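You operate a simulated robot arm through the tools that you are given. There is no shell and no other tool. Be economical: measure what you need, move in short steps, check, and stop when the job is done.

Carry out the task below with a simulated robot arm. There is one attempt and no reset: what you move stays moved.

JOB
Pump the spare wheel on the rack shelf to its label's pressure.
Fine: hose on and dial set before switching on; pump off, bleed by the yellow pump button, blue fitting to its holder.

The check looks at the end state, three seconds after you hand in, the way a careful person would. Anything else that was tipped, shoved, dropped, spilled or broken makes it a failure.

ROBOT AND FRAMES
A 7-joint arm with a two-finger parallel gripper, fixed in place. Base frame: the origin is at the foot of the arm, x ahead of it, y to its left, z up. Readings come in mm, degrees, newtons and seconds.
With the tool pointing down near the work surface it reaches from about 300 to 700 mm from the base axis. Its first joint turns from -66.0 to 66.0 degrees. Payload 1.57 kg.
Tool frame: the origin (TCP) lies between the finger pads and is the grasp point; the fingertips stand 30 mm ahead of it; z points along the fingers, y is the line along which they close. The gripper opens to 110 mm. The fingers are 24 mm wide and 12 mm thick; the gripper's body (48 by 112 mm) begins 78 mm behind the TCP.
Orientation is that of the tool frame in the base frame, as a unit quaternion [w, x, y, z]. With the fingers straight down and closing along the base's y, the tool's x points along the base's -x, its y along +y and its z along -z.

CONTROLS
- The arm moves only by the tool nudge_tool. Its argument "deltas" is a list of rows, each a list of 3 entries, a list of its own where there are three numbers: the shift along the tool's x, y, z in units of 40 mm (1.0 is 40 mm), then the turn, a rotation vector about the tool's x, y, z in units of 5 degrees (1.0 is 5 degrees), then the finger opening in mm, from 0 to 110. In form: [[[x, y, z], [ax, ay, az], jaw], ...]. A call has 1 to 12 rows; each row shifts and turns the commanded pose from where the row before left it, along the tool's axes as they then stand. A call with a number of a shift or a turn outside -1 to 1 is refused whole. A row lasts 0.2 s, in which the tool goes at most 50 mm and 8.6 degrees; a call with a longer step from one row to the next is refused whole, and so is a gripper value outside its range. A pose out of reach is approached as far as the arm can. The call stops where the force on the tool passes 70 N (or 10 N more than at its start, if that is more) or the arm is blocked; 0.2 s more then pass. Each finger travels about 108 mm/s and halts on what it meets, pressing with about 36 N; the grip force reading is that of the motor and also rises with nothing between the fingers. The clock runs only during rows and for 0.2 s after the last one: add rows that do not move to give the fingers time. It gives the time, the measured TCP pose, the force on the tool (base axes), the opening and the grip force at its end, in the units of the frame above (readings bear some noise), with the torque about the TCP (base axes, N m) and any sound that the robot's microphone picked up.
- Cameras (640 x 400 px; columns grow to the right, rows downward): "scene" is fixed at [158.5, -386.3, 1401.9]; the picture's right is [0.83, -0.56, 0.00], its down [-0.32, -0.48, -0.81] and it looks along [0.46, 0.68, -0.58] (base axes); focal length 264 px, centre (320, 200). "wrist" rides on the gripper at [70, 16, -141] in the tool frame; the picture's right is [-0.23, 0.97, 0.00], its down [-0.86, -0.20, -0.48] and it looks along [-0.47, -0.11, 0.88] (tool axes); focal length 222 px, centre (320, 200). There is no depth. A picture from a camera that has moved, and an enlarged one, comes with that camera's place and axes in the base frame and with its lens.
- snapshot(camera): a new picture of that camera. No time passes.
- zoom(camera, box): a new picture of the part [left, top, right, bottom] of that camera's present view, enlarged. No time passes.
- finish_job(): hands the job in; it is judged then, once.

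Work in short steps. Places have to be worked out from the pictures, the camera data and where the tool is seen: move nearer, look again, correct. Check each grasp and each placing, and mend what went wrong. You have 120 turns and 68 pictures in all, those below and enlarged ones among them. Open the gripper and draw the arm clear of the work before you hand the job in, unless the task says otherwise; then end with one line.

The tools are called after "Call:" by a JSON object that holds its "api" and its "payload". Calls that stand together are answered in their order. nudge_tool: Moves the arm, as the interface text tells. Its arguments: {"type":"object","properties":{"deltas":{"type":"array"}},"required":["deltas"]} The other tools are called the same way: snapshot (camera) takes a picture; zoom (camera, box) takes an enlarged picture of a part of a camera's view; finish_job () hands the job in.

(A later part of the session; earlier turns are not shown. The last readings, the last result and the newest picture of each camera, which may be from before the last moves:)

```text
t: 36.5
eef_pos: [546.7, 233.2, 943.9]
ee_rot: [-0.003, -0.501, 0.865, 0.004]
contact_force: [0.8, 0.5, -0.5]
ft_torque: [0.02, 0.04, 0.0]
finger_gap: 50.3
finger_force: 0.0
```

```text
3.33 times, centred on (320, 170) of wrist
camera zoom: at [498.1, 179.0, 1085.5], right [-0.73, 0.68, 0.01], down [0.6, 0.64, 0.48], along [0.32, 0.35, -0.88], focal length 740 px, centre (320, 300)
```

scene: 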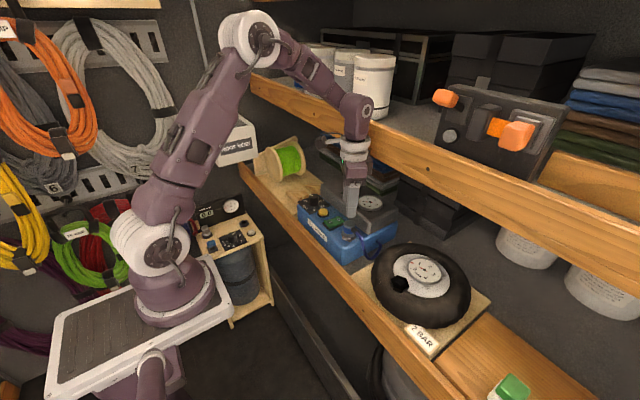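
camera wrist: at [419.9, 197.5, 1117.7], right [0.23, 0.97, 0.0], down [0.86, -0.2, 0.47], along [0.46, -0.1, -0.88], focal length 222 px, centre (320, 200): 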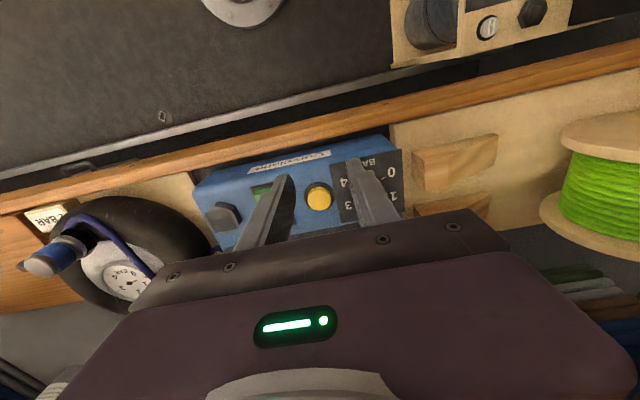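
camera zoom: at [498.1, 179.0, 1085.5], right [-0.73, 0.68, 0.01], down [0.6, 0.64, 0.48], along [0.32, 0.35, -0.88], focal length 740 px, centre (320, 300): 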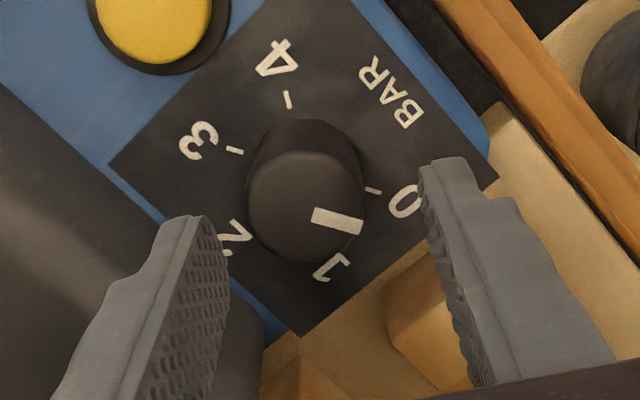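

The pointer reads 0 again (119°). I trim 2 mm, descend to z about 914 and grip the knob.

Call:
{"api": "nudge_tool", "payload": {"deltas": [[[0, -0.04, 0.25], [0, 0, 0], 46], [[0, 0, 0.25], [0, 0, 0], 46], [[0, 0, 0.24], [0, 0, 0], 46], [[0, 0, 0], [0, 0, 0], 36], [[0, 0, 0], [0, 0, 0], 28], [[0, 0, 0], [0, 0, 0], 20], [[0, 0, 0], [0, 0, 0], 20]]}}

```text
t: 38.1
eef_pos: [549.7, 231.3, 913.9]
ee_rot: [-0.001, -0.5, 0.866, 0.002]
contact_force: [22.5, -12.5, -6.1]
ft_torque: [-0.26, -1.3, -0.04]
finger_gap: 33.7
finger_force: 41.5
```

Gripped at 33.7 mm with some side load, so I'm off along the closing direction. I ease the command 3 mm that way.

Call:
{"api": "nudge_tool", "payload": {"deltas": [[[0, -0.04, 0], [0, 0, 0], 20], [[0, -0.03, 0], [0, 0, 0], 20], [[0, 0, 0], [0, 0, 0], 20]]}}

Call:
{"api": "zoom", "payload": {"camera": "wrist", "box": [240, 90, 400, 230]}}

```text
t: 38.9
eef_pos: [549.6, 230.1, 914.4]
ee_rot: [-0.003, -0.501, 0.866, 0.003]
contact_force: [16.1, -10.3, -10.2]
ft_torque: [-0.42, -0.83, -0.02]
finger_gap: 33.6
finger_force: 41.5
```

```text
2.86 times, centred on (320, 160) of wrist
camera zoom: at [502.0, 176.5, 1055.7], right [-0.73, 0.68, 0.01], down [0.6, 0.64, 0.48], along [0.32, 0.35, -0.88], focal length 635 px, centre (320, 314)
```

zoom: 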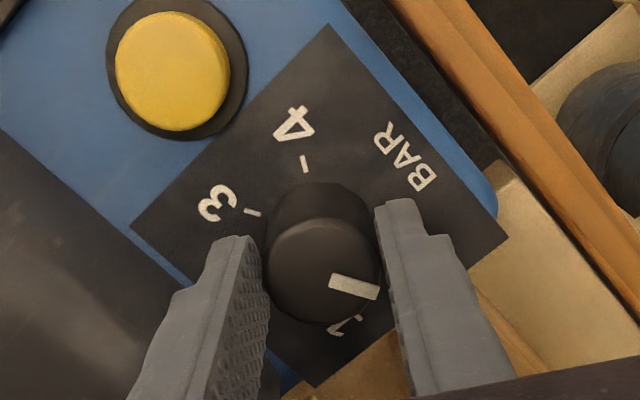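

Both fingers hold the knob, with residual side load about 19 N. I shift another 3 mm the same way.

Call:
{"api": "nudge_tool", "payload": {"deltas": [[[0, -0.08, 0], [0, 0, 0], 20], [[0, 0, 0], [0, 0, 0], 20]]}}

```text
t: 39.5
eef_pos: [550.6, 229.8, 913.3]
ee_rot: [-0.004, -0.501, 0.865, 0.005]
contact_force: [-8.9, -0.8, -1.1]
ft_torque: [-0.55, 0.16, 0.0]
finger_gap: 33.7
finger_force: 41.4
```

Side load is gone, so the knob axis is near (550.5, 230). Now I turn clockwise 60° first and check.

Call:
{"api": "nudge_tool", "payload": {"deltas": [[[0, 0, 0], [0, 0, 1], 20], [[0, 0, 0], [0, 0, 1], 20], [[0, 0, 0], [0, 0, 1], 20], [[0, 0, 0], [0, 0, 1], 20], [[0, 0, 0], [0, 0, 1], 20], [[0, 0, 0], [0, 0, 1], 20], [[0, 0, 0], [0, 0, 1], 20], [[0, 0, 0], [0, 0, 1], 20], [[0, 0, 0], [0, 0, 1], 20], [[0, 0, 0], [0, 0, 1], 20], [[0, 0, 0], [0, 0, 1], 20], [[0, 0, 0], [0, 0, 1], 20]]}}

Call:
{"api": "zoom", "payload": {"camera": "wrist", "box": [240, 90, 400, 230]}}

```text
t: 42.1
eef_pos: [552.6, 231.6, 915.7]
ee_rot: [-0.003, -0.001, 1.0, 0.005]
contact_force: [1.5, 34.0, -4.9]
ft_torque: [0.42, -0.23, -0.06]
finger_gap: 32.5
finger_force: 41.2
```

```text
2.86 times, centred on (320, 160) of wrist
camera zoom: at [483.7, 246.0, 1056.1], right [0.23, 0.97, 0.01], down [0.86, -0.2, 0.47], along [0.46, -0.1, -0.88], focal length 635 px, centre (320, 314)
```

zoom: 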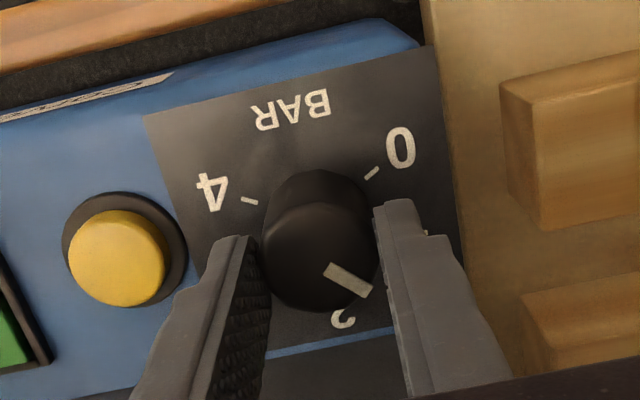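

The knob turned; the pointer now reads about 40° (≈1.35 bar). To reduce side load I reopen, recentre on (547, 232.5), regrip and read.

Call:
{"api": "nudge_tool", "payload": {"deltas": [[[0, 0, 0], [0, 0, 0], 40], [[0, 0, 0], [0, 0, 0], 46], [[0.12, 0.05, 0], [0, 0, 0], 46], [[0, 0, 0], [0, 0, 0], 46]]}}

Call:
{"api": "zoom", "payload": {"camera": "wrist", "box": [260, 120, 380, 225]}}

```text
t: 43.1
eef_pos: [547.9, 231.2, 914.9]
ee_rot: [-0.003, -0.001, 1.0, 0.002]
contact_force: [0.0, 0.1, -1.2]
ft_torque: [0.0, -0.01, -0.01]
finger_gap: 46.0
finger_force: 0.0
```

```text
3.81 times, centred on (320, 172) of wrist
camera zoom: at [479.1, 245.8, 1056.1], right [0.23, 0.97, 0.0], down [0.86, -0.2, 0.47], along [0.46, -0.11, -0.88], focal length 846 px, centre (320, 305)
```

zoom: 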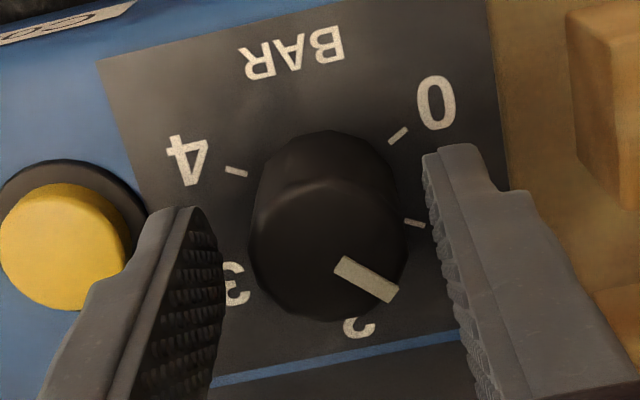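

Pointer at about 41°. I regrip, now centred, and turn 40° clockwise.

Call:
{"api": "nudge_tool", "payload": {"deltas": [[[0, 0, 0], [0, 0, 0], 36], [[0, 0, 0], [0, 0, 0], 26], [[0, 0, 0], [0, 0, 0], 20], [[0, 0, 0], [0, 0, 0], 20]]}}

Call:
{"api": "nudge_tool", "payload": {"deltas": [[[0, 0, 0], [0, 0, 1], 20], [[0, 0, 0], [0, 0, 1], 20], [[0, 0, 0], [0, 0, 1], 20], [[0, 0, 0], [0, 0, 1], 20], [[0, 0, 0], [0, 0, 1], 20], [[0, 0, 0], [0, 0, 1], 20], [[0, 0, 0], [0, 0, 1], 20], [[0, 0, 0], [0, 0, 1], 20], [[0, 0, 0], [0, 0, 0], 20]]}}

Call:
{"api": "zoom", "payload": {"camera": "wrist", "box": [260, 100, 380, 225]}}

```text
t: 44.1
eef_pos: [547.9, 231.8, 914.6]
ee_rot: [-0.003, -0.001, 1.0, 0.002]
contact_force: [-0.4, 8.3, -2.6]
ft_torque: [-0.03, -0.32, -0.01]
finger_gap: 32.7
finger_force: 40.9
```

```text
t: 46.1
eef_pos: [548.6, 232.8, 914.3]
ee_rot: [-0.003, 0.342, 0.94, 0.003]
contact_force: [14.3, 33.0, -1.8]
ft_torque: [1.31, 0.75, 0.06]
finger_gap: 32.7
finger_force: 40.7
```

```text
3.20 times, centred on (320, 162) of wrist
camera zoom: at [505.9, 289.1, 1056.2], right [0.8, 0.6, 0.0], down [0.53, -0.71, 0.47], along [0.28, -0.38, -0.88], focal length 711 px, centre (320, 320)
```

zoom: 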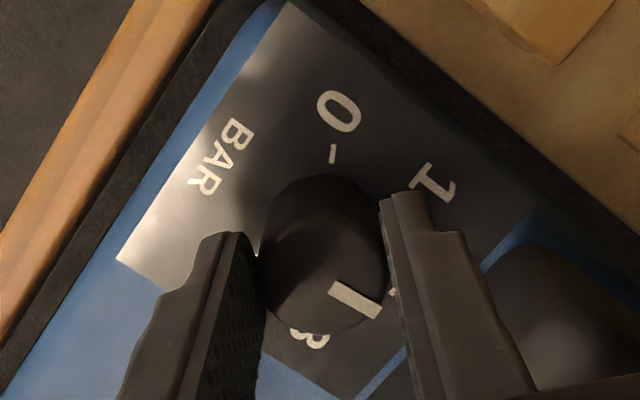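

Pointer is now about 12° short of 2. I relieve the side load by 3 mm and turn about 10° more, then open and re-read.

Call:
{"api": "nudge_tool", "payload": {"deltas": [[[0, 0.09, 0], [0, 0, 0], 20], [[0, 0, 0], [0, 0, 1], 20], [[0, 0, 0], [0, 0, 1], 20], [[0, 0, 0], [0, 0, 0], 20], [[0, 0, 0], [0, 0, 0], 40], [[0, 0, 0], [0, 0, 0], 48], [[0, 0, 0], [0, 0, 0], 48]]}}

Call:
{"api": "zoom", "payload": {"camera": "wrist", "box": [260, 100, 380, 225]}}

Call:
{"api": "zoom", "payload": {"camera": "scene", "box": [295, 185, 345, 225]}}

```text
t: 47.7
eef_pos: [550.7, 233.4, 914.4]
ee_rot: [-0.004, 0.422, 0.907, 0.0]
contact_force: [-0.6, 0.3, 0.3]
ft_torque: [0.01, 0.03, -0.01]
finger_gap: 48.0
finger_force: 0.1
```

```text
3.20 times, centred on (320, 162) of wrist
camera zoom: at [518.5, 296.0, 1055.7], right [0.89, 0.45, -0.01], down [0.4, -0.78, 0.47], along [0.21, -0.42, -0.88], focal length 711 px, centre (320, 320)
```

zoom: 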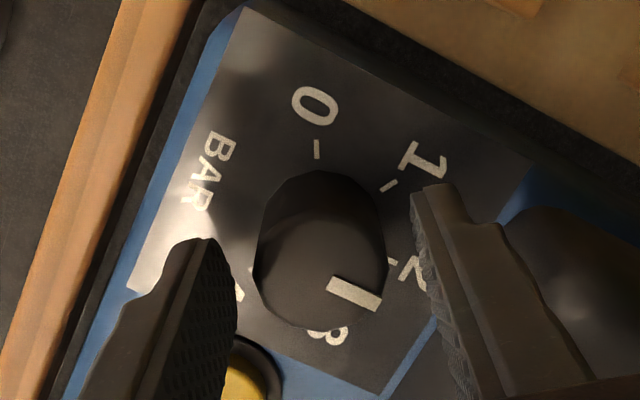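

```text
10.00 times, centred on (320, 205) of scene
camera zoom: at [158.5, -386.3, 1401.9], right [0.83, -0.56, 0.0], down [-0.32, -0.48, -0.81], along [0.46, 0.68, -0.58], focal length 2640 px, centre (320, 150)
```

zoom: 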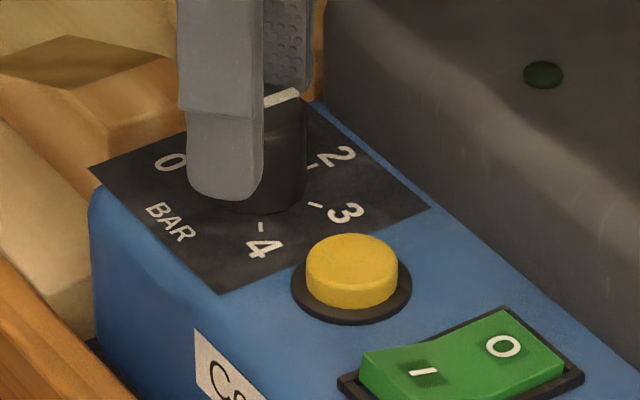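

Readings are between 2° and 9° short of the "2" mark; I take a tighter zoom to measure precisely.

Call:
{"api": "zoom", "payload": {"camera": "wrist", "box": [300, 130, 345, 165]}}

Call:
{"api": "zoom", "payload": {"camera": "scene", "box": [310, 190, 326, 200]}}

```text
11.43 times, centred on (322, 148) of wrist
camera zoom: at [518.5, 296.0, 1055.7], right [0.89, 0.45, -0.01], down [0.4, -0.78, 0.47], along [0.21, -0.42, -0.88], focal length 2538 px, centre (291, 800)
```

zoom: 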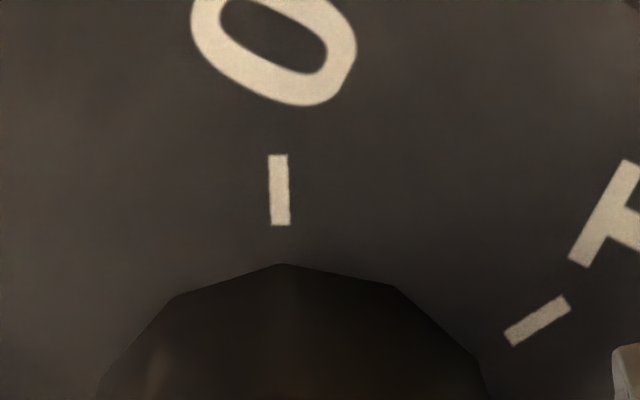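

```text
16.00 times, centred on (318, 195) of scene
camera zoom: at [158.5, -386.3, 1401.9], right [0.83, -0.56, 0.0], down [-0.32, -0.48, -0.81], along [0.46, 0.68, -0.58], focal length 4224 px, centre (352, 280)
```

zoom: 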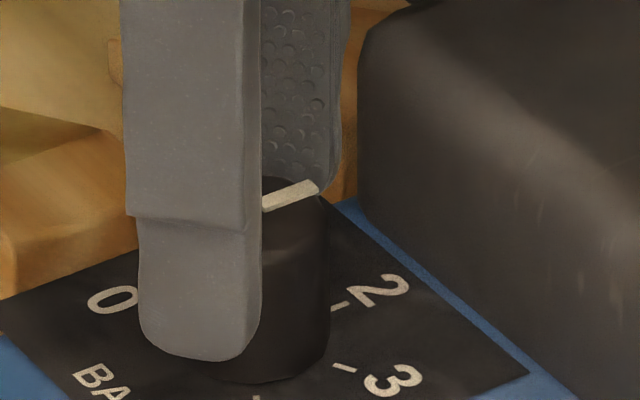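

The scene view shows the pointer parallel to the "2" tick (≈ -1°). One more wrist zoom on the pointer and the 2 tick to confirm.

Call:
{"api": "zoom", "payload": {"camera": "wrist", "box": [305, 165, 355, 205]}}

```text
10.00 times, centred on (330, 185) of wrist
camera zoom: at [518.5, 296.0, 1055.7], right [0.89, 0.45, -0.01], down [0.4, -0.78, 0.47], along [0.21, -0.42, -0.88], focal length 2221 px, centre (220, 350)
```

zoom: 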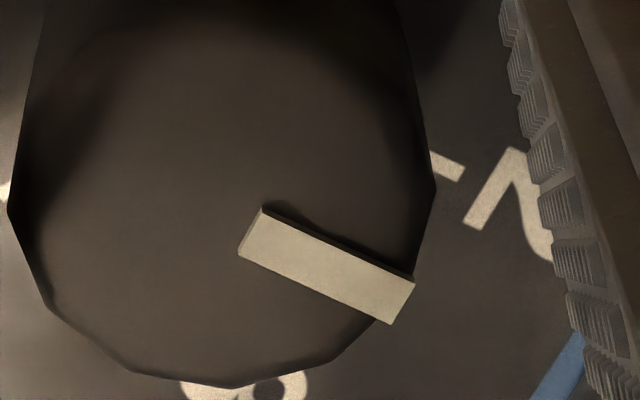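

The pointer is exactly on 2 bar (≈0°). I rise, turn the hand back, and head for the rocker switch with the fingers closing.

Call:
{"api": "nudge_tool", "payload": {"deltas": [[[0, 0, -0.5], [0, 0, 0], 48], [[0, 0, -0.5], [0, 0, 0], 48], [[0, 0, 0], [0, 0, -1], 48], [[0, 0, 0], [0, 0, -1], 48], [[0, 0, 0], [0, 0, -1], 48], [[0, 0, 0], [0, 0, -1], 48], [[0, 0, 0], [0, 0, -1], 48], [[0, 0, 0], [0, 0, -1], 48], [[0, 0, 0], [0, 0, -1], 48], [[0, 0, 0], [0, 0, -1], 48], [[0, 0, 0], [0, 0, -1], 48], [[0, 0, 0], [0, 0, -1], 48]]}}

Call:
{"api": "nudge_tool", "payload": {"deltas": [[[0.22, -0.8, 0], [0, 0, 0], 20], [[0.22, -0.8, 0], [0, 0, 0], 0], [[0.22, -0.8, 0], [0, 0, 0], 0], [[0.1, -0.8, 0], [0, 0, 0], 0], [[0, 0, 0], [0, 0, 0], 0], [[0, 0, 0], [0, 0, 0], 0]]}}

Call:
{"api": "zoom", "payload": {"camera": "wrist", "box": [220, 90, 420, 230]}}

```text
t: 50.3
eef_pos: [550.2, 233.5, 954.1]
ee_rot: [-0.003, -0.001, 1.0, 0.003]
contact_force: [0.3, 0.3, -0.2]
ft_torque: [0.03, 0.01, 0.0]
finger_gap: 48.0
finger_force: 0.1
```

```text
t: 51.7
eef_pos: [521.2, 104.5, 955.5]
ee_rot: [-0.002, -0.001, 1.0, 0.002]
contact_force: [0.0, 0.6, 0.2]
ft_torque: [-0.02, -0.02, 0.01]
finger_gap: 0.0
finger_force: 21.3
```

```text
2.86 times, centred on (320, 160) of wrist
camera zoom: at [452.6, 118.9, 1096.4], right [0.23, 0.97, 0.0], down [0.86, -0.2, 0.47], along [0.46, -0.1, -0.88], focal length 635 px, centre (320, 314)
```

zoom: 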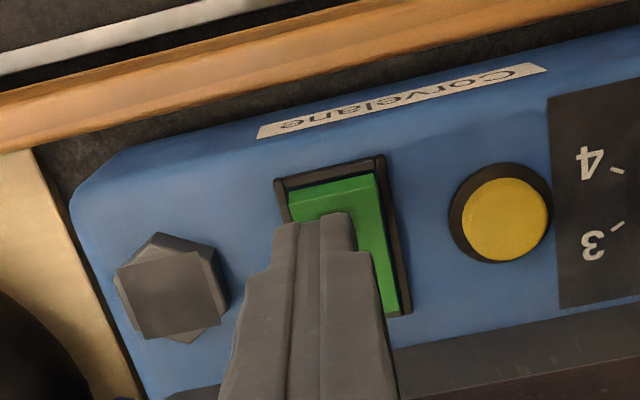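

Switch frame spans x 513–574, y 91–128; the I half is around (527, 110). I line up the closed fingertips and press down in small steps.

Call:
{"api": "nudge_tool", "payload": {"deltas": [[[-0.14, 0.14, 0], [0, 0, 0], 0], [[0, 0, 0.35], [0, 0, 0], 0], [[0, 0, 0.35], [0, 0, 0], 0], [[0, 0, 0.1], [0, 0, 0], 0], [[0, 0, 0.1], [0, 0, 0], 0], [[0, 0, 0], [0, 0, 0], 0]]}}

```text
t: 53.1
eef_pos: [525.4, 111.6, 918.6]
ee_rot: [-0.003, -0.001, 1.0, 0.002]
contact_force: [-0.3, 0.0, -0.1]
ft_torque: [-0.02, 0.0, 0.03]
finger_gap: 0.0
finger_force: 22.0
```

Tips are at about z 889 with no contact yet. I press on in 2 mm steps.

Call:
{"api": "nudge_tool", "payload": {"deltas": [[[0, 0, 0.06], [0, 0, 0], 0], [[0, 0, 0.06], [0, 0, 0], 0], [[0, 0, 0.06], [0, 0, 0], 0], [[0, 0, 0], [0, 0, 0], 0]]}}

```text
t: 54.1
eef_pos: [524.6, 110.6, 911.4]
ee_rot: [-0.003, -0.001, 1.0, 0.002]
contact_force: [0.7, -0.1, -0.1]
ft_torque: [-0.01, 0.02, -0.03]
finger_gap: 0.0
finger_force: 21.4
```

Call:
{"api": "nudge_tool", "payload": {"deltas": [[[0, 0, 0.05], [0, 0, 0], 0], [[0, 0, 0.05], [0, 0, 0], 0], [[0, 0, 0], [0, 0, 0], 0]]}}

Call:
{"api": "zoom", "payload": {"camera": "scene", "box": [310, 200, 370, 250]}}

```text
t: 54.9
eef_pos: [525.8, 111.5, 906.6]
ee_rot: [-0.004, -0.001, 1.0, 0.002]
contact_force: [0.2, -0.4, 0.9]
ft_torque: [-0.03, 0.01, 0.01]
finger_gap: 0.0
finger_force: 21.3
```

```text
8.00 times, centred on (340, 225) of scene
camera zoom: at [158.5, -386.3, 1401.9], right [0.83, -0.56, 0.0], down [-0.32, -0.48, -0.81], along [0.46, 0.68, -0.58], focal length 2112 px, centre (160, 0)
```

zoom: 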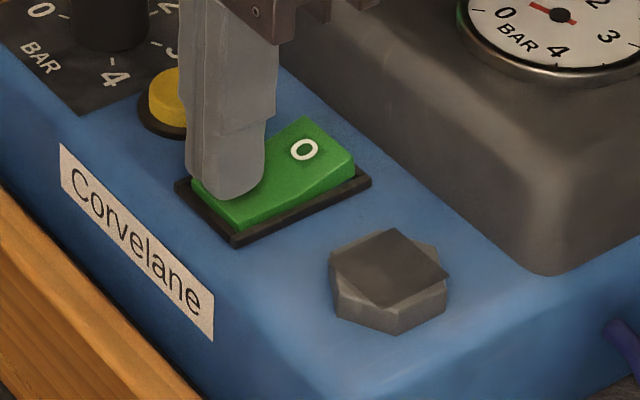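

The tip seems at the rocker surface but with no force or click yet. I press further in small steps.

Call:
{"api": "nudge_tool", "payload": {"deltas": [[[0, 0, 0.05], [0, 0, 0], 0], [[0, 0, 0.05], [0, 0, 0], 0], [[0, 0, 0.04], [0, 0, 0], 0], [[0, 0, 0], [0, 0, 0], 0]]}}

```text
t: 55.7
eef_pos: [525.5, 111.0, 905.9]
ee_rot: [-0.003, -0.002, 1.0, 0.002]
contact_force: [-12.6, -0.6, 21.0]
ft_torque: [-0.02, 0.11, -0.07]
finger_gap: 0.0
finger_force: 21.6
stopped in row 3: the force on the tool passed its limit at 77 N (the readings are from after the stop); the commanded pose is now the measured one
```

A hard stop at z 906. I lift and look at the switch and gauges.

Call:
{"api": "nudge_tool", "payload": {"deltas": [[[0, 0, -0.3], [0, 0, 0], 0], [[0, 0, -0.5], [0, 0, 0], 0], [[0.5, 0, -0.2], [0, 0, 0], 0], [[0.5, 0, 0], [0, 0, 0], 0]]}}

Call:
{"api": "zoom", "payload": {"camera": "scene", "box": [310, 180, 450, 300]}}

```text
t: 56.7
eef_pos: [488.9, 110.6, 943.4]
ee_rot: [-0.002, -0.001, 1.0, 0.004]
contact_force: [0.7, 0.0, -0.1]
ft_torque: [-0.01, -0.01, -0.01]
finger_gap: 0.2
finger_force: 21.5
```

```text
3.33 times, centred on (380, 240) of scene
camera zoom: at [158.5, -386.3, 1401.9], right [0.83, -0.56, 0.0], down [-0.32, -0.48, -0.81], along [0.46, 0.68, -0.58], focal length 880 px, centre (120, 67)
```

zoom: 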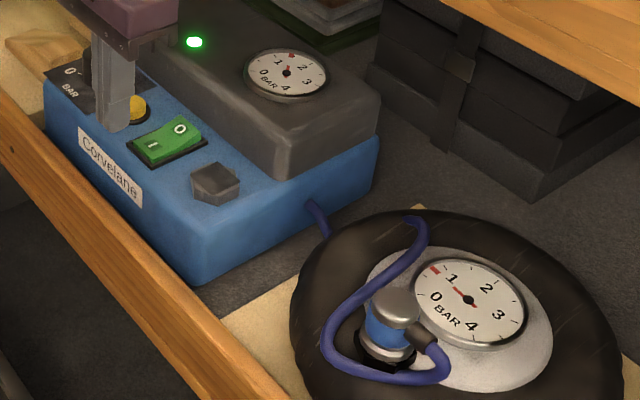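

The green lamp is on: the pump is running. Zoom on both gauges.

Call:
{"api": "zoom", "payload": {"camera": "scene", "box": [355, 185, 395, 212]}}

Call:
{"api": "nudge_tool", "payload": {"deltas": [[[0, 0, 0], [0, 0, 0], 0], [[0, 0, 0], [0, 0, 0], 0], [[0, 0, 0], [0, 0, 0], 0], [[0, 0, 0], [0, 0, 0], 0], [[0, 0, 0], [0, 0, 0], 0], [[0, 0, 0], [0, 0, 0], 0], [[0, 0, 0], [0, 0, 0], 0], [[0, 0, 0], [0, 0, 0], 0], [[0, 0, 0], [0, 0, 0], 0], [[0, 0, 0], [0, 0, 0], 0]]}}

Call:
{"api": "zoom", "payload": {"camera": "scene", "box": [350, 180, 450, 300]}}

```text
14.81 times, centred on (375, 198) of scene
camera zoom: at [158.5, -386.3, 1401.9], right [0.83, -0.56, 0.0], down [-0.32, -0.48, -0.81], along [0.46, 0.68, -0.58], focal length 3912 px, centre (-495, 222)
```

zoom: 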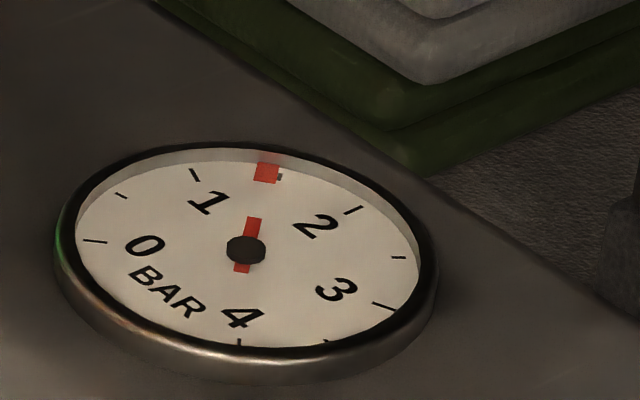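

```text
t: 58.9
eef_pos: [487.9, 112.2, 943.7]
ee_rot: [-0.003, -0.001, 1.0, 0.002]
contact_force: [0.4, 0.2, 0.5]
ft_torque: [0.0, 0.01, 0.01]
finger_gap: 0.0
finger_force: 21.0
```

```text
3.33 times, centred on (400, 240) of scene
camera zoom: at [158.5, -386.3, 1401.9], right [0.83, -0.56, 0.0], down [-0.32, -0.48, -0.81], along [0.46, 0.68, -0.58], focal length 880 px, centre (53, 67)
```

zoom: 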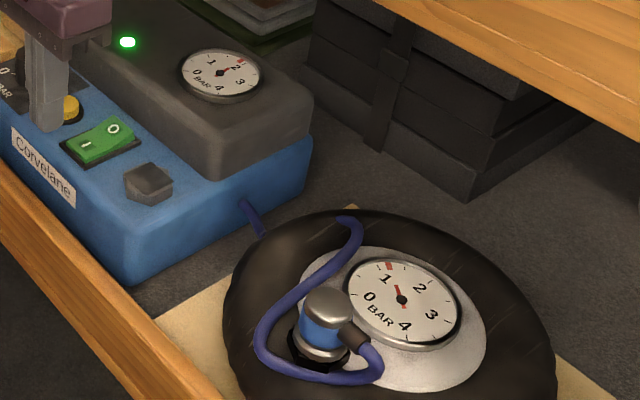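

The red tips are the needles: pump ≈2, wheel ≈1.1 and rising. I wait about 5 s.

Call:
{"api": "nudge_tool", "payload": {"deltas": [[[0, 0, 0], [0, 0, 0], 0], [[0, 0, 0], [0, 0, 0], 0], [[0, 0, 0], [0, 0, 0], 0], [[0, 0, 0], [0, 0, 0], 0], [[0, 0, 0], [0, 0, 0], 0], [[0, 0, 0], [0, 0, 0], 0], [[0, 0, 0], [0, 0, 0], 0], [[0, 0, 0], [0, 0, 0], 0], [[0, 0, 0], [0, 0, 0], 0], [[0, 0, 0], [0, 0, 0], 0], [[0, 0, 0], [0, 0, 0], 0], [[0, 0, 0], [0, 0, 0], 0]]}}

Call:
{"api": "nudge_tool", "payload": {"deltas": [[[0, 0, 0], [0, 0, 0], 0], [[0, 0, 0], [0, 0, 0], 0], [[0, 0, 0], [0, 0, 0], 0], [[0, 0, 0], [0, 0, 0], 0], [[0, 0, 0], [0, 0, 0], 0], [[0, 0, 0], [0, 0, 0], 0], [[0, 0, 0], [0, 0, 0], 0], [[0, 0, 0], [0, 0, 0], 0], [[0, 0, 0], [0, 0, 0], 0], [[0, 0, 0], [0, 0, 0], 0], [[0, 0, 0], [0, 0, 0], 0], [[0, 0, 0], [0, 0, 0], 0]]}}

Call:
{"api": "zoom", "payload": {"camera": "scene", "box": [350, 180, 450, 300]}}

```text
t: 61.5
eef_pos: [488.4, 112.0, 944.3]
ee_rot: [-0.003, -0.001, 1.0, 0.002]
contact_force: [0.2, 0.7, 0.4]
ft_torque: [-0.01, -0.01, 0.02]
finger_gap: 0.0
finger_force: 21.5
```

```text
t: 64.1
eef_pos: [488.6, 112.5, 945.3]
ee_rot: [-0.003, -0.001, 1.0, 0.002]
contact_force: [-0.2, 0.2, 0.6]
ft_torque: [-0.01, -0.03, 0.0]
finger_gap: 0.0
finger_force: 20.9
```

```text
3.33 times, centred on (400, 240) of scene
camera zoom: at [158.5, -386.3, 1401.9], right [0.83, -0.56, 0.0], down [-0.32, -0.48, -0.81], along [0.46, 0.68, -0.58], focal length 880 px, centre (53, 67)
```

zoom: 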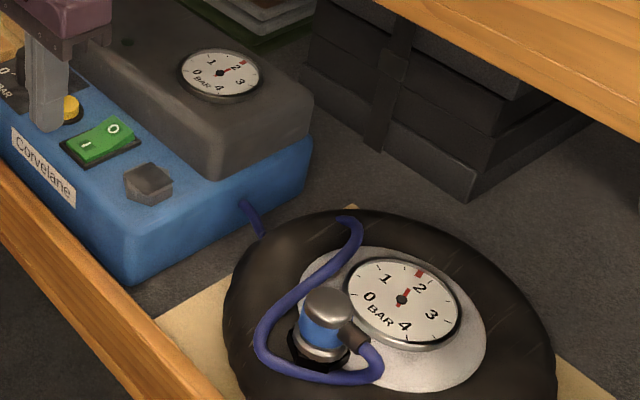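

The lamp went out: the pump has stopped at its setpoint. I check the wheel gauge closely.

Call:
{"api": "zoom", "payload": {"camera": "scene", "box": [400, 250, 445, 290]}}

Call:
{"api": "zoom", "payload": {"camera": "scene", "box": [355, 185, 395, 212]}}

```text
10.00 times, centred on (422, 270) of scene
camera zoom: at [158.5, -386.3, 1401.9], right [0.83, -0.56, 0.0], down [-0.32, -0.48, -0.81], along [0.46, 0.68, -0.58], focal length 2640 px, centre (-705, -500)
```

zoom: 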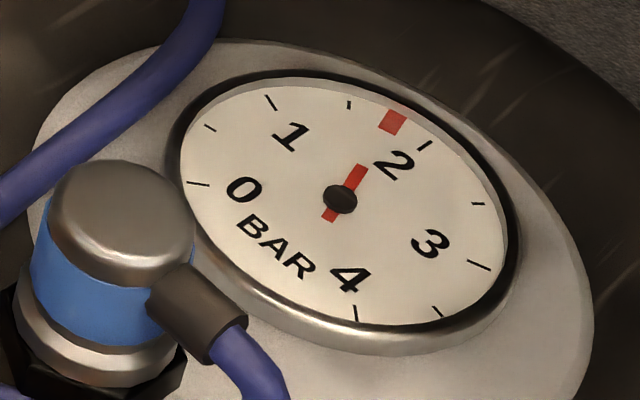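

```text
14.81 times, centred on (375, 198) of scene
camera zoom: at [158.5, -386.3, 1401.9], right [0.83, -0.56, 0.0], down [-0.32, -0.48, -0.81], along [0.46, 0.68, -0.58], focal length 3912 px, centre (-495, 222)
```

zoom: 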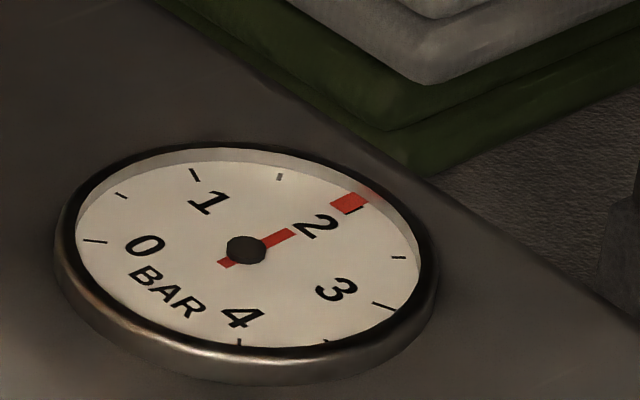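

The wheel reads about 1.8 while the hose is at 2, so it's still equalising. I wait 5 s more.

Call:
{"api": "nudge_tool", "payload": {"deltas": [[[0, 0, 0], [0, 0, 0], 0], [[0, 0, 0], [0, 0, 0], 0], [[0, 0, 0], [0, 0, 0], 0], [[0, 0, 0], [0, 0, 0], 0], [[0, 0, 0], [0, 0, 0], 0], [[0, 0, 0], [0, 0, 0], 0], [[0, 0, 0], [0, 0, 0], 0], [[0, 0, 0], [0, 0, 0], 0], [[0, 0, 0], [0, 0, 0], 0], [[0, 0, 0], [0, 0, 0], 0], [[0, 0, 0], [0, 0, 0], 0], [[0, 0, 0], [0, 0, 0], 0]]}}

Call:
{"api": "nudge_tool", "payload": {"deltas": [[[0, 0, 0], [0, 0, 0], 0], [[0, 0, 0], [0, 0, 0], 0], [[0, 0, 0], [0, 0, 0], 0], [[0, 0, 0], [0, 0, 0], 0], [[0, 0, 0], [0, 0, 0], 0], [[0, 0, 0], [0, 0, 0], 0], [[0, 0, 0], [0, 0, 0], 0], [[0, 0, 0], [0, 0, 0], 0], [[0, 0, 0], [0, 0, 0], 0], [[0, 0, 0], [0, 0, 0], 0], [[0, 0, 0], [0, 0, 0], 0], [[0, 0, 0], [0, 0, 0], 0]]}}

Call:
{"api": "nudge_tool", "payload": {"deltas": [[[0, 0, 0], [0, 0, 0], 0], [[0, 0, 0], [0, 0, 0], 0], [[0, 0, 0], [0, 0, 0], 0], [[0, 0, 0], [0, 0, 0], 0], [[0, 0, 0], [0, 0, 0], 0], [[0, 0, 0], [0, 0, 0], 0], [[0, 0, 0], [0, 0, 0], 0], [[0, 0, 0], [0, 0, 0], 0], [[0, 0, 0], [0, 0, 0], 0], [[0, 0, 0], [0, 0, 0], 0], [[0, 0, 0], [0, 0, 0], 0], [[0, 0, 0], [0, 0, 0], 0]]}}

Call:
{"api": "zoom", "payload": {"camera": "scene", "box": [400, 250, 445, 290]}}

```text
t: 66.7
eef_pos: [489.8, 111.5, 944.3]
ee_rot: [-0.003, 0.0, 1.0, 0.002]
contact_force: [-0.8, -0.2, -0.2]
ft_torque: [0.02, -0.01, 0.02]
finger_gap: 0.0
finger_force: 21.5
```

```text
t: 69.3
eef_pos: [488.7, 111.6, 942.7]
ee_rot: [-0.003, 0.0, 1.0, 0.002]
contact_force: [0.3, 0.4, 0.6]
ft_torque: [0.0, 0.01, 0.0]
finger_gap: 0.1
finger_force: 21.1
```

```text
t: 71.9
eef_pos: [488.7, 111.5, 944.7]
ee_rot: [-0.003, 0.0, 1.0, 0.003]
contact_force: [-0.4, -0.5, -0.3]
ft_torque: [0.0, 0.02, -0.01]
finger_gap: 0.0
finger_force: 21.0
```

```text
10.00 times, centred on (422, 270) of scene
camera zoom: at [158.5, -386.3, 1401.9], right [0.83, -0.56, 0.0], down [-0.32, -0.48, -0.81], along [0.46, 0.68, -0.58], focal length 2640 px, centre (-705, -500)
```

zoom: 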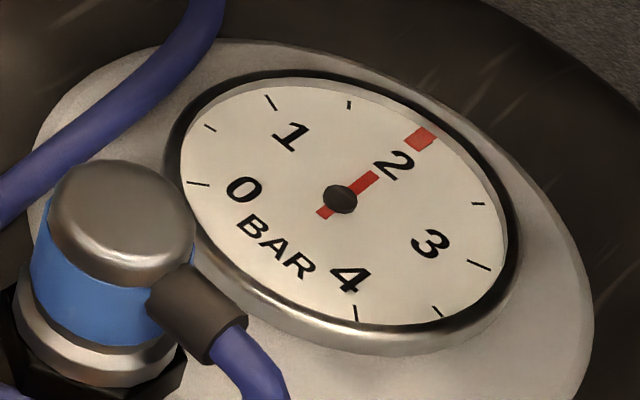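

The wheel is at 2.0 bar. Now pump off: I press the O end (about x 558), with the tool tilted 10° to keep the wrist clear of the upper shelf.

Call:
{"api": "nudge_tool", "payload": {"deltas": [[[0, 0, 0], [0, -1, 0], 0], [[0, 0, 0], [0, -1, 0], 0], [[-0.862, -0.03, 0.152], [0, 0, 0], 0], [[-0.862, 0, 0.152], [0, 0, 0], 0], [[0, 0, 0], [0, 0, 0], 0]]}}

Call:
{"api": "nudge_tool", "payload": {"deltas": [[[0.087, 0, 0.4925], [0, 0, 0], 0], [[0.011, 0, 0.062], [0, 0, 0], 0], [[0.011, 0, 0.062], [0, 0, 0], 0], [[0, 0, 0], [0, 0, 0], 0]]}}

```text
t: 73.1
eef_pos: [556.8, 109.3, 946.7]
ee_rot: [0.084, 0.0, 0.996, 0.003]
contact_force: [1.0, -0.6, -0.1]
ft_torque: [-0.01, 0.02, 0.0]
finger_gap: 0.0
finger_force: 21.1
```

```text
t: 74.1
eef_pos: [557.0, 110.8, 918.9]
ee_rot: [0.085, -0.001, 0.996, 0.002]
contact_force: [0.4, -0.1, -0.4]
ft_torque: [0.0, 0.04, 0.02]
finger_gap: 0.0
finger_force: 21.2
```

Tilt is right, no contact yet at z 919. I press on down.

Call:
{"api": "nudge_tool", "payload": {"deltas": [[[0.011, 0, 0.062], [0, 0, 0], 0], [[0.011, 0, 0.062], [0, 0, 0], 0], [[0.011, 0, 0.062], [0, 0, 0], 0], [[0.009, 0, 0.05], [0, 0, 0], 0], [[0, 0, 0], [0, 0, 0], 0]]}}

Call:
{"api": "nudge_tool", "payload": {"deltas": [[[0.009, 0, 0.05], [0, 0, 0], 0], [[0.009, 0, 0.05], [0, 0, 0], 0], [[0, 0, 0], [0, 0, 0], 0]]}}

```text
t: 75.3
eef_pos: [556.5, 110.5, 909.4]
ee_rot: [0.085, -0.001, 0.996, 0.002]
contact_force: [-0.7, 0.1, -0.5]
ft_torque: [-0.02, -0.01, -0.04]
finger_gap: 0.2
finger_force: 21.9
```

```text
t: 76.1
eef_pos: [557.5, 111.0, 908.0]
ee_rot: [0.087, 0.0, 0.996, 0.003]
contact_force: [-7.2, -0.8, 47.6]
ft_torque: [-0.07, 0.53, -0.17]
finger_gap: 0.0
finger_force: 21.1
```

Hard contact of 48 N at z 908, matching the bottomed height of the I side. I lift and look at the switch.

Call:
{"api": "nudge_tool", "payload": {"deltas": [[[-0.09, 0, -0.5], [0, 0, 0], 0], [[-0.09, 0, -0.5], [0, 0, 0], 0], [[0.9, 0, -0.15], [0, 0, 0], 0], [[0.9, 0, -0.15], [0, 0, 0], 0], [[0, 0, 0], [0, 0, 0], 0]]}}

Call:
{"api": "zoom", "payload": {"camera": "scene", "box": [310, 190, 380, 250]}}

```text
t: 77.3
eef_pos: [483.7, 110.2, 945.4]
ee_rot: [0.085, 0.0, 0.996, 0.003]
contact_force: [-1.0, -0.1, 0.5]
ft_torque: [-0.01, 0.03, -0.03]
finger_gap: 0.0
finger_force: 21.9
```

```text
6.67 times, centred on (345, 220) of scene
camera zoom: at [158.5, -386.3, 1401.9], right [0.83, -0.56, 0.0], down [-0.32, -0.48, -0.81], along [0.46, 0.68, -0.58], focal length 1760 px, centre (153, 67)
```

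zoom: 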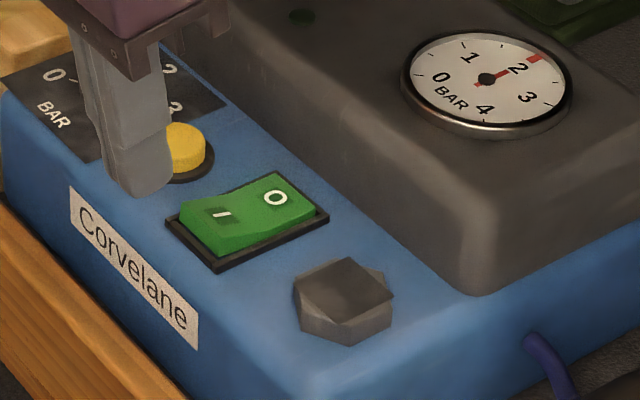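

The rocker is back at O (I end raised, as at the start). Next I straighten the tool and go over the yellow button at about (541, 164.5).

Call:
{"api": "nudge_tool", "payload": {"deltas": [[[0, 0, 0], [0, 1, 0], 0], [[0, 0, 0], [0, 1, 0], 0], [[-0.715, 0.68, 0], [0, 0, 0], 0], [[-0.715, 0.68, 0], [0, 0, 0], 0], [[0, 0, 0.3], [0, 0, 0], 0], [[0, 0, 0.2], [0, 0, 0], 0], [[0, 0, 0], [0, 0, 0], 0]]}}

Call:
{"api": "nudge_tool", "payload": {"deltas": [[[0, 0, 0.05], [0, 0, 0], 0], [[0, 0, 0.05], [0, 0, 0], 0], [[0, 0, 0.05], [0, 0, 0], 0], [[0, 0, 0], [0, 0, 0], 0]]}}

```text
t: 78.9
eef_pos: [541.5, 166.2, 925.5]
ee_rot: [-0.003, -0.001, 1.0, 0.003]
contact_force: [-0.1, -0.5, -0.6]
ft_torque: [0.01, 0.01, -0.01]
finger_gap: 0.1
finger_force: 20.6
```

```text
t: 79.9
eef_pos: [541.7, 165.3, 919.8]
ee_rot: [-0.002, -0.001, 1.0, 0.003]
contact_force: [0.5, -0.8, 0.4]
ft_torque: [0.02, 0.03, 0.03]
finger_gap: 0.0
finger_force: 21.3
```

Call:
{"api": "nudge_tool", "payload": {"deltas": [[[0, 0, 0.05], [0, 0, 0], 0], [[0, 0, 0.05], [0, 0, 0], 0], [[0, 0, 0.05], [0, 0, 0], 0], [[0, 0, 0], [0, 0, 0], 0]]}}

Call:
{"api": "nudge_tool", "payload": {"deltas": [[[0, 0, 0.04], [0, 0, 0], 0], [[0, 0, 0.04], [0, 0, 0], 0], [[0, 0, 0], [0, 0, 0], 0]]}}

```text
t: 80.9
eef_pos: [541.0, 165.6, 913.4]
ee_rot: [-0.003, -0.001, 1.0, 0.003]
contact_force: [-0.7, -0.6, 0.3]
ft_torque: [-0.01, -0.03, -0.01]
finger_gap: 0.0
finger_force: 21.7
```

```text
t: 81.7
eef_pos: [540.9, 164.4, 910.2]
ee_rot: [-0.002, -0.001, 1.0, 0.002]
contact_force: [-0.3, -0.6, -0.4]
ft_torque: [0.0, 0.0, 0.02]
finger_gap: 0.0
finger_force: 20.9
```

No clear contact yet at tip z 880. I continue down until it resists and hold there.

Call:
{"api": "nudge_tool", "payload": {"deltas": [[[0, 0, 0.04], [0, 0, 0], 0], [[0, 0, 0.04], [0, 0, 0], 0], [[0, 0, 0.04], [0, 0, 0], 0], [[0, 0, 0], [0, 0, 0], 0]]}}

```text
t: 82.7
eef_pos: [541.9, 165.0, 905.9]
ee_rot: [-0.002, -0.001, 1.0, 0.002]
contact_force: [0.1, 0.0, 0.9]
ft_torque: [0.01, -0.01, -0.01]
finger_gap: 0.0
finger_force: 20.9
```

Call:
{"api": "nudge_tool", "payload": {"deltas": [[[0, 0, 0.04], [0, 0, 0], 0], [[0, 0, 0.04], [0, 0, 0], 0], [[0, 0, 0], [0, 0, 0], 0], [[0, 0, 0], [0, 0, 0], 0]]}}

Call:
{"api": "zoom", "payload": {"camera": "scene", "box": [300, 180, 400, 250]}}

```text
t: 83.7
eef_pos: [539.8, 164.3, 902.7]
ee_rot: [-0.002, -0.001, 1.0, 0.003]
contact_force: [0.9, 1.5, 3.8]
ft_torque: [0.02, -0.03, 0.0]
finger_gap: 0.0
finger_force: 21.3
heard: click
```

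```text
5.71 times, centred on (350, 215) of scene
camera zoom: at [158.5, -386.3, 1401.9], right [0.83, -0.56, 0.0], down [-0.32, -0.48, -0.81], along [0.46, 0.68, -0.58], focal length 1509 px, centre (149, 114)
```

zoom: 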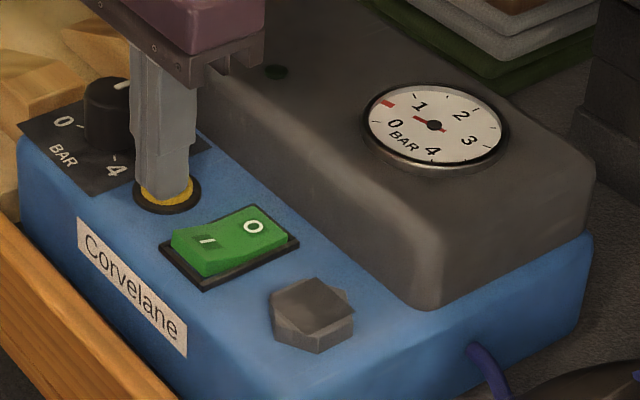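

Click, and the pump gauge is dropping (≈0.3). I hold a little longer, then release and rise.

Call:
{"api": "nudge_tool", "payload": {"deltas": [[[0, 0, 0.01], [0, 0, 0], 0], [[0, 0, 0], [0, 0, 0], 0], [[0, 0, 0], [0, 0, 0], 0], [[0, 0, 0], [0, 0, 0], 0], [[0, 0, 0], [0, 0, 0], 0], [[0, 0, 0], [0, 0, 0], 0], [[0, 0, 0], [0, 0, 0], 0], [[0, 0, 0], [0, 0, 0], 0], [[0, 0, 0], [0, 0, 0], 0], [[0, 0, 0], [0, 0, 0], 0]]}}

Call:
{"api": "zoom", "payload": {"camera": "scene", "box": [350, 180, 450, 300]}}

```text
t: 85.9
eef_pos: [540.5, 164.3, 902.9]
ee_rot: [-0.002, -0.001, 1.0, 0.002]
contact_force: [0.9, 0.9, 3.3]
ft_torque: [0.05, 0.0, -0.03]
finger_gap: 0.0
finger_force: 21.4
```

```text
3.33 times, centred on (400, 240) of scene
camera zoom: at [158.5, -386.3, 1401.9], right [0.83, -0.56, 0.0], down [-0.32, -0.48, -0.81], along [0.46, 0.68, -0.58], focal length 880 px, centre (53, 67)
```

zoom: 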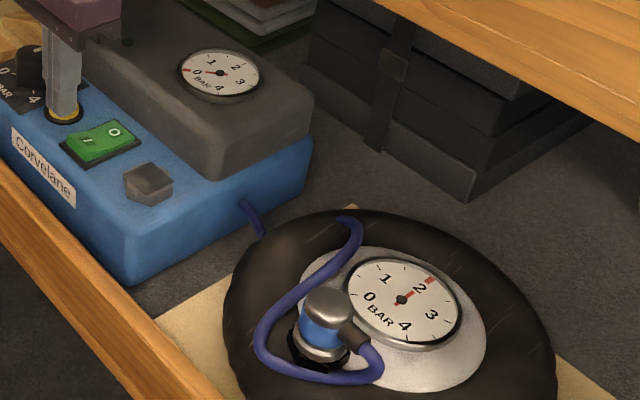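

Hose vented to 0, wheel stays at 2. I rise, back off, turn 90° and return towards the fitting.

Call:
{"api": "nudge_tool", "payload": {"deltas": [[[0, 0, -0.8], [0, 0, 0], 0], [[0, 0, -0.9], [0, 0, 0], 20], [[0.63, 0, 0], [0, 0, 0], 46], [[0.63, 0, 0], [0, 0, 0], 46], [[0, 0, 0], [0, 0, 1], 46], [[0, 0, 0], [0, 0, 1], 46], [[0, 0, 0], [0, 0, 1], 46], [[0, 0, 0], [0, 0, 1], 46], [[0, 0, 0], [0, 0, 1], 46], [[0, 0, 0], [0, 0, 1], 46], [[0, 0, 0], [0, 0, 1], 46], [[0, 0, 0], [0, 0, 1], 46]]}}

Call:
{"api": "nudge_tool", "payload": {"deltas": [[[0, 0, 0], [0, 0, 1], 46], [[0, 0, 0], [0, 0, 1], 46], [[0, 0, 0], [0, 0, 1], 46], [[0, 0, 0], [0, 0, 1], 46], [[0, 0, 0], [0, 0, 1], 46], [[0, 0, 0], [0, 0, 1], 46], [[0, 0, 0], [0, 0, 1], 46], [[0, 0, 0], [0, 0, 1], 46], [[0, 0, 0], [0, 0, 1], 46], [[0, 0, 0], [0, 0, 1], 46], [[0, 0, 0], [0, 0, 0], 46]]}}

Call:
{"api": "nudge_tool", "payload": {"deltas": [[[-0.92, 0, 0], [0, 0, 0], 46], [[-0.92, 0, 0], [0, 0, 0], 46], [[-0.92, 0, 0], [0, 0, 0], 46], [[-0.92, 0, 0], [0, 0, 0], 46], [[-0.92, 0, 0], [0, 0, 0], 46], [[-0.92, 0, 0], [0, 0, 0], 46], [[-0.92, 0, 0], [0, 0, 0], 46], [[-0.92, 0, 0], [0, 0, 0], 46], [[-0.9, 0, 0], [0, 0, 0], 46], [[0, 0, 0], [0, 0, 0], 46]]}}

```text
t: 88.5
eef_pos: [492.1, 163.7, 969.5]
ee_rot: [-0.003, 0.342, 0.94, 0.0]
contact_force: [0.5, -0.3, 0.2]
ft_torque: [0.0, 0.01, 0.02]
finger_gap: 46.1
finger_force: 0.1
```

```text
t: 90.9
eef_pos: [491.4, 165.1, 971.0]
ee_rot: [-0.004, 0.707, 0.707, 0.001]
contact_force: [1.1, 0.0, 0.4]
ft_torque: [-0.01, 0.02, 0.03]
finger_gap: 45.8
finger_force: 0.1
```

```text
t: 93.1
eef_pos: [490.6, -166.1, 969.3]
ee_rot: [-0.004, 0.706, 0.708, 0.0]
contact_force: [0.6, 0.4, -0.6]
ft_torque: [0.04, 0.02, 0.03]
finger_gap: 46.0
finger_force: 0.1
```

I move over the fitting at (537, -166), lower to z 928 with jaws open and check.

Call:
{"api": "nudge_tool", "payload": {"deltas": [[[0, 0.58, 0], [0, 0, 0], 46], [[0, 0.57, 0], [0, 0, 0], 46], [[0, 0, 0.35], [0, 0, 0], 46], [[0, 0, 0.35], [0, 0, 0], 46], [[0, 0, 0.32], [0, 0, 0], 46], [[0, 0, 0], [0, 0, 0], 46]]}}

Call:
{"api": "nudge_tool", "payload": {"deltas": [[[0, 0, 0], [0, 0, 0], 36], [[0, 0, 0], [0, 0, 0], 24], [[0, 0, 0], [0, 0, 0], 10], [[0, 0, 0], [0, 0, 0], 0], [[0, 0, 0], [0, 0, 0], 0]]}}

```text
t: 94.5
eef_pos: [536.7, -165.7, 927.5]
ee_rot: [-0.003, 0.706, 0.708, 0.0]
contact_force: [0.3, 0.6, 0.4]
ft_torque: [0.06, 0.01, 0.01]
finger_gap: 46.1
finger_force: 0.1
```

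```text
t: 95.7
eef_pos: [536.6, -164.5, 929.2]
ee_rot: [-0.003, 0.706, 0.708, 0.001]
contact_force: [0.2, 0.3, 0.0]
ft_torque: [0.01, -0.01, 0.0]
finger_gap: 30.1
finger_force: 35.9
heard: snap
```

Gripped at 30.1 mm with a snap (released). I lift slowly in small steps.

Call:
{"api": "nudge_tool", "payload": {"deltas": [[[0, 0, -0.08], [0, 0, 0], 0], [[0, 0, -0.08], [0, 0, 0], 0], [[0, 0, -0.08], [0, 0, 0], 0], [[0, 0, -0.1], [0, 0, 0], 0], [[0, 0, -0.15], [0, 0, 0], 0], [[0, 0, -0.15], [0, 0, 0], 0], [[0, 0, -0.15], [0, 0, 0], 0], [[0, 0, -0.15], [0, 0, 0], 0], [[0, 0, 0], [0, 0, 0], 0]]}}

Call:
{"api": "zoom", "payload": {"camera": "scene", "box": [350, 220, 450, 310]}}

```text
t: 97.7
eef_pos: [536.9, -165.1, 965.8]
ee_rot: [-0.004, 0.707, 0.708, 0.0]
contact_force: [0.6, -0.1, -0.5]
ft_torque: [0.01, 0.04, 0.0]
finger_gap: 30.4
finger_force: 36.2
```

```text
4.44 times, centred on (400, 265) of scene
camera zoom: at [158.5, -386.3, 1401.9], right [0.83, -0.56, 0.0], down [-0.32, -0.48, -0.81], along [0.46, 0.68, -0.58], focal length 1173 px, centre (-36, -89)
```

zoom: 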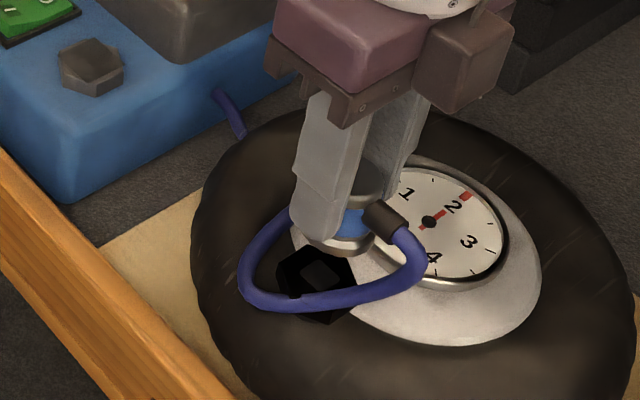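

The fitting is lifted and the wheel holds 2 bar. I carry it back to above the holder at (546, 42).

Call:
{"api": "nudge_tool", "payload": {"deltas": [[[0.647, 0.029, 0], [0, 0, 0], 0], [[0.647, 0.029, 0], [0, 0, 0], 0], [[0.647, 0.029, 0], [0, 0, 0], 0], [[0.647, 0.029, 0], [0, 0, 0], 0], [[0.647, 0.029, 0], [0, 0, 0], 0], [[0.647, 0.029, 0], [0, 0, 0], 0], [[0.647, 0.029, 0], [0, 0, 0], 0], [[0.647, 0.029, 0], [0, 0, 0], 0], [[0, 0, 0], [0, 0, 0], 0]]}}

Call:
{"api": "nudge_tool", "payload": {"deltas": [[[0, 0, 0.25], [0, 0, 0], 0], [[0, 0, 0.25], [0, 0, 0], 0], [[0, 0, 0.1], [0, 0, 0], 0], [[0, 0, 0], [0, 0, 0], 0]]}}

Call:
{"api": "zoom", "payload": {"camera": "wrist", "box": [240, 80, 400, 220]}}

```text
t: 99.7
eef_pos: [546.7, 44.0, 966.8]
ee_rot: [-0.004, 0.707, 0.708, 0.0]
contact_force: [0.4, 0.8, -0.5]
ft_torque: [-0.04, 0.03, -0.02]
finger_gap: 30.3
finger_force: 35.6
```

```text
t: 100.7
eef_pos: [546.4, 41.6, 943.5]
ee_rot: [-0.004, 0.706, 0.708, 0.0]
contact_force: [-0.4, 0.5, -0.4]
ft_torque: [0.03, 0.0, -0.03]
finger_gap: 30.4
finger_force: 36.7
```

```text
2.86 times, centred on (320, 150) of wrist
camera zoom: at [563.4, 109.8, 1084.4], right [0.97, -0.23, -0.01], down [-0.2, -0.86, 0.48], along [-0.11, -0.46, -0.88], focal length 635 px, centre (320, 343)
```

zoom: 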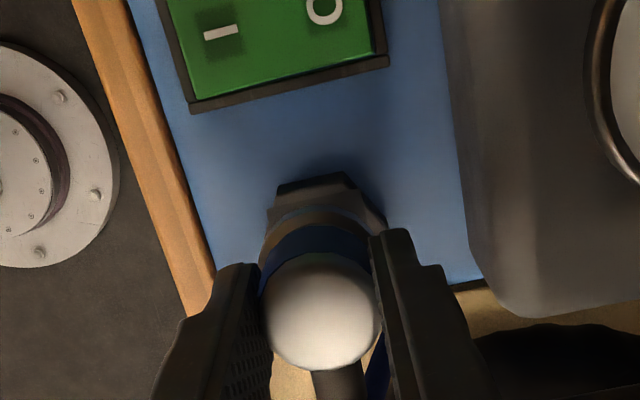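

The collar is aligned over the holder hex. I descend slowly until it snaps.

Call:
{"api": "nudge_tool", "payload": {"deltas": [[[0, 0, 0.12], [0, 0, 0], 0], [[0, 0, 0.12], [0, 0, 0], 0], [[0, 0, 0.07], [0, 0, 0], 0], [[0, 0, 0.05], [0, 0, 0], 0], [[0, 0, 0.05], [0, 0, 0], 0], [[0, 0, 0], [0, 0, 0], 0]]}}

```text
t: 102.1
eef_pos: [546.7, 41.4, 927.8]
ee_rot: [-0.004, 0.707, 0.707, 0.0]
contact_force: [-0.4, 0.0, -0.4]
ft_torque: [-0.03, -0.01, -0.03]
finger_gap: 30.1
finger_force: 35.9
```

Call:
{"api": "nudge_tool", "payload": {"deltas": [[[0, 0, 0.04], [0, 0, 0], 0], [[0, 0, 0.04], [0, 0, 0], 0], [[0, 0, 0.04], [0, 0, 0], 0], [[0, 0, 0], [0, 0, 0], 0]]}}

```text
t: 103.1
eef_pos: [546.2, 40.5, 921.2]
ee_rot: [-0.003, 0.707, 0.708, 0.0]
contact_force: [-0.1, 0.7, -0.8]
ft_torque: [-0.02, 0.01, 0.0]
finger_gap: 30.2
finger_force: 36.1
```

No contact yet; a few more small steps.

Call:
{"api": "nudge_tool", "payload": {"deltas": [[[0, 0, 0.04], [0, 0, 0], 0], [[0, 0, 0.04], [0, 0, 0], 0], [[0, 0, 0], [0, 0, 0], 0]]}}

Call:
{"api": "zoom", "payload": {"camera": "scene", "box": [330, 200, 390, 250]}}

```text
t: 103.9
eef_pos: [546.2, 42.5, 918.6]
ee_rot: [-0.004, 0.706, 0.708, 0.0]
contact_force: [-0.2, -0.9, 6.1]
ft_torque: [-0.06, 0.02, 0.0]
finger_gap: 30.4
finger_force: 35.8
```

```text
8.00 times, centred on (360, 225) of scene
camera zoom: at [158.4, -386.3, 1401.9], right [0.83, -0.56, 0.0], down [-0.32, -0.48, -0.81], along [0.46, 0.68, -0.58], focal length 2112 px, centre (0, 0)
```

zoom: 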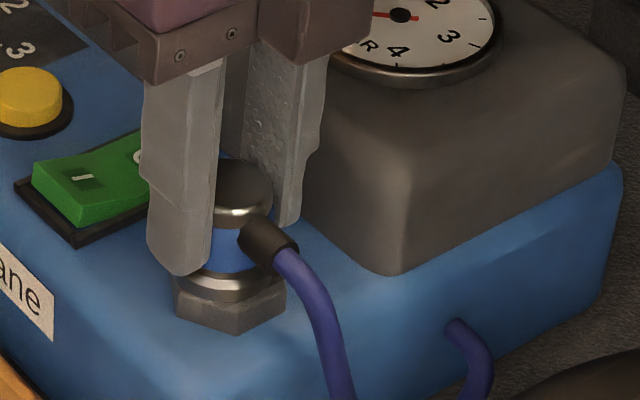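

It just touches the holder (6 N). I push gently further for the snap.

Call:
{"api": "nudge_tool", "payload": {"deltas": [[[0, 0, 0.03], [0, 0, 0], 0], [[0, 0, 0.03], [0, 0, 0], 0], [[0, 0, 0], [0, 0, 0], 0]]}}

```text
t: 104.7
eef_pos: [546.4, 39.4, 917.2]
ee_rot: [0.0, 0.706, 0.708, 0.001]
contact_force: [1.5, -7.9, 21.3]
ft_torque: [-0.26, -0.06, 0.05]
finger_gap: 30.4
finger_force: 36.4
heard: snap
```

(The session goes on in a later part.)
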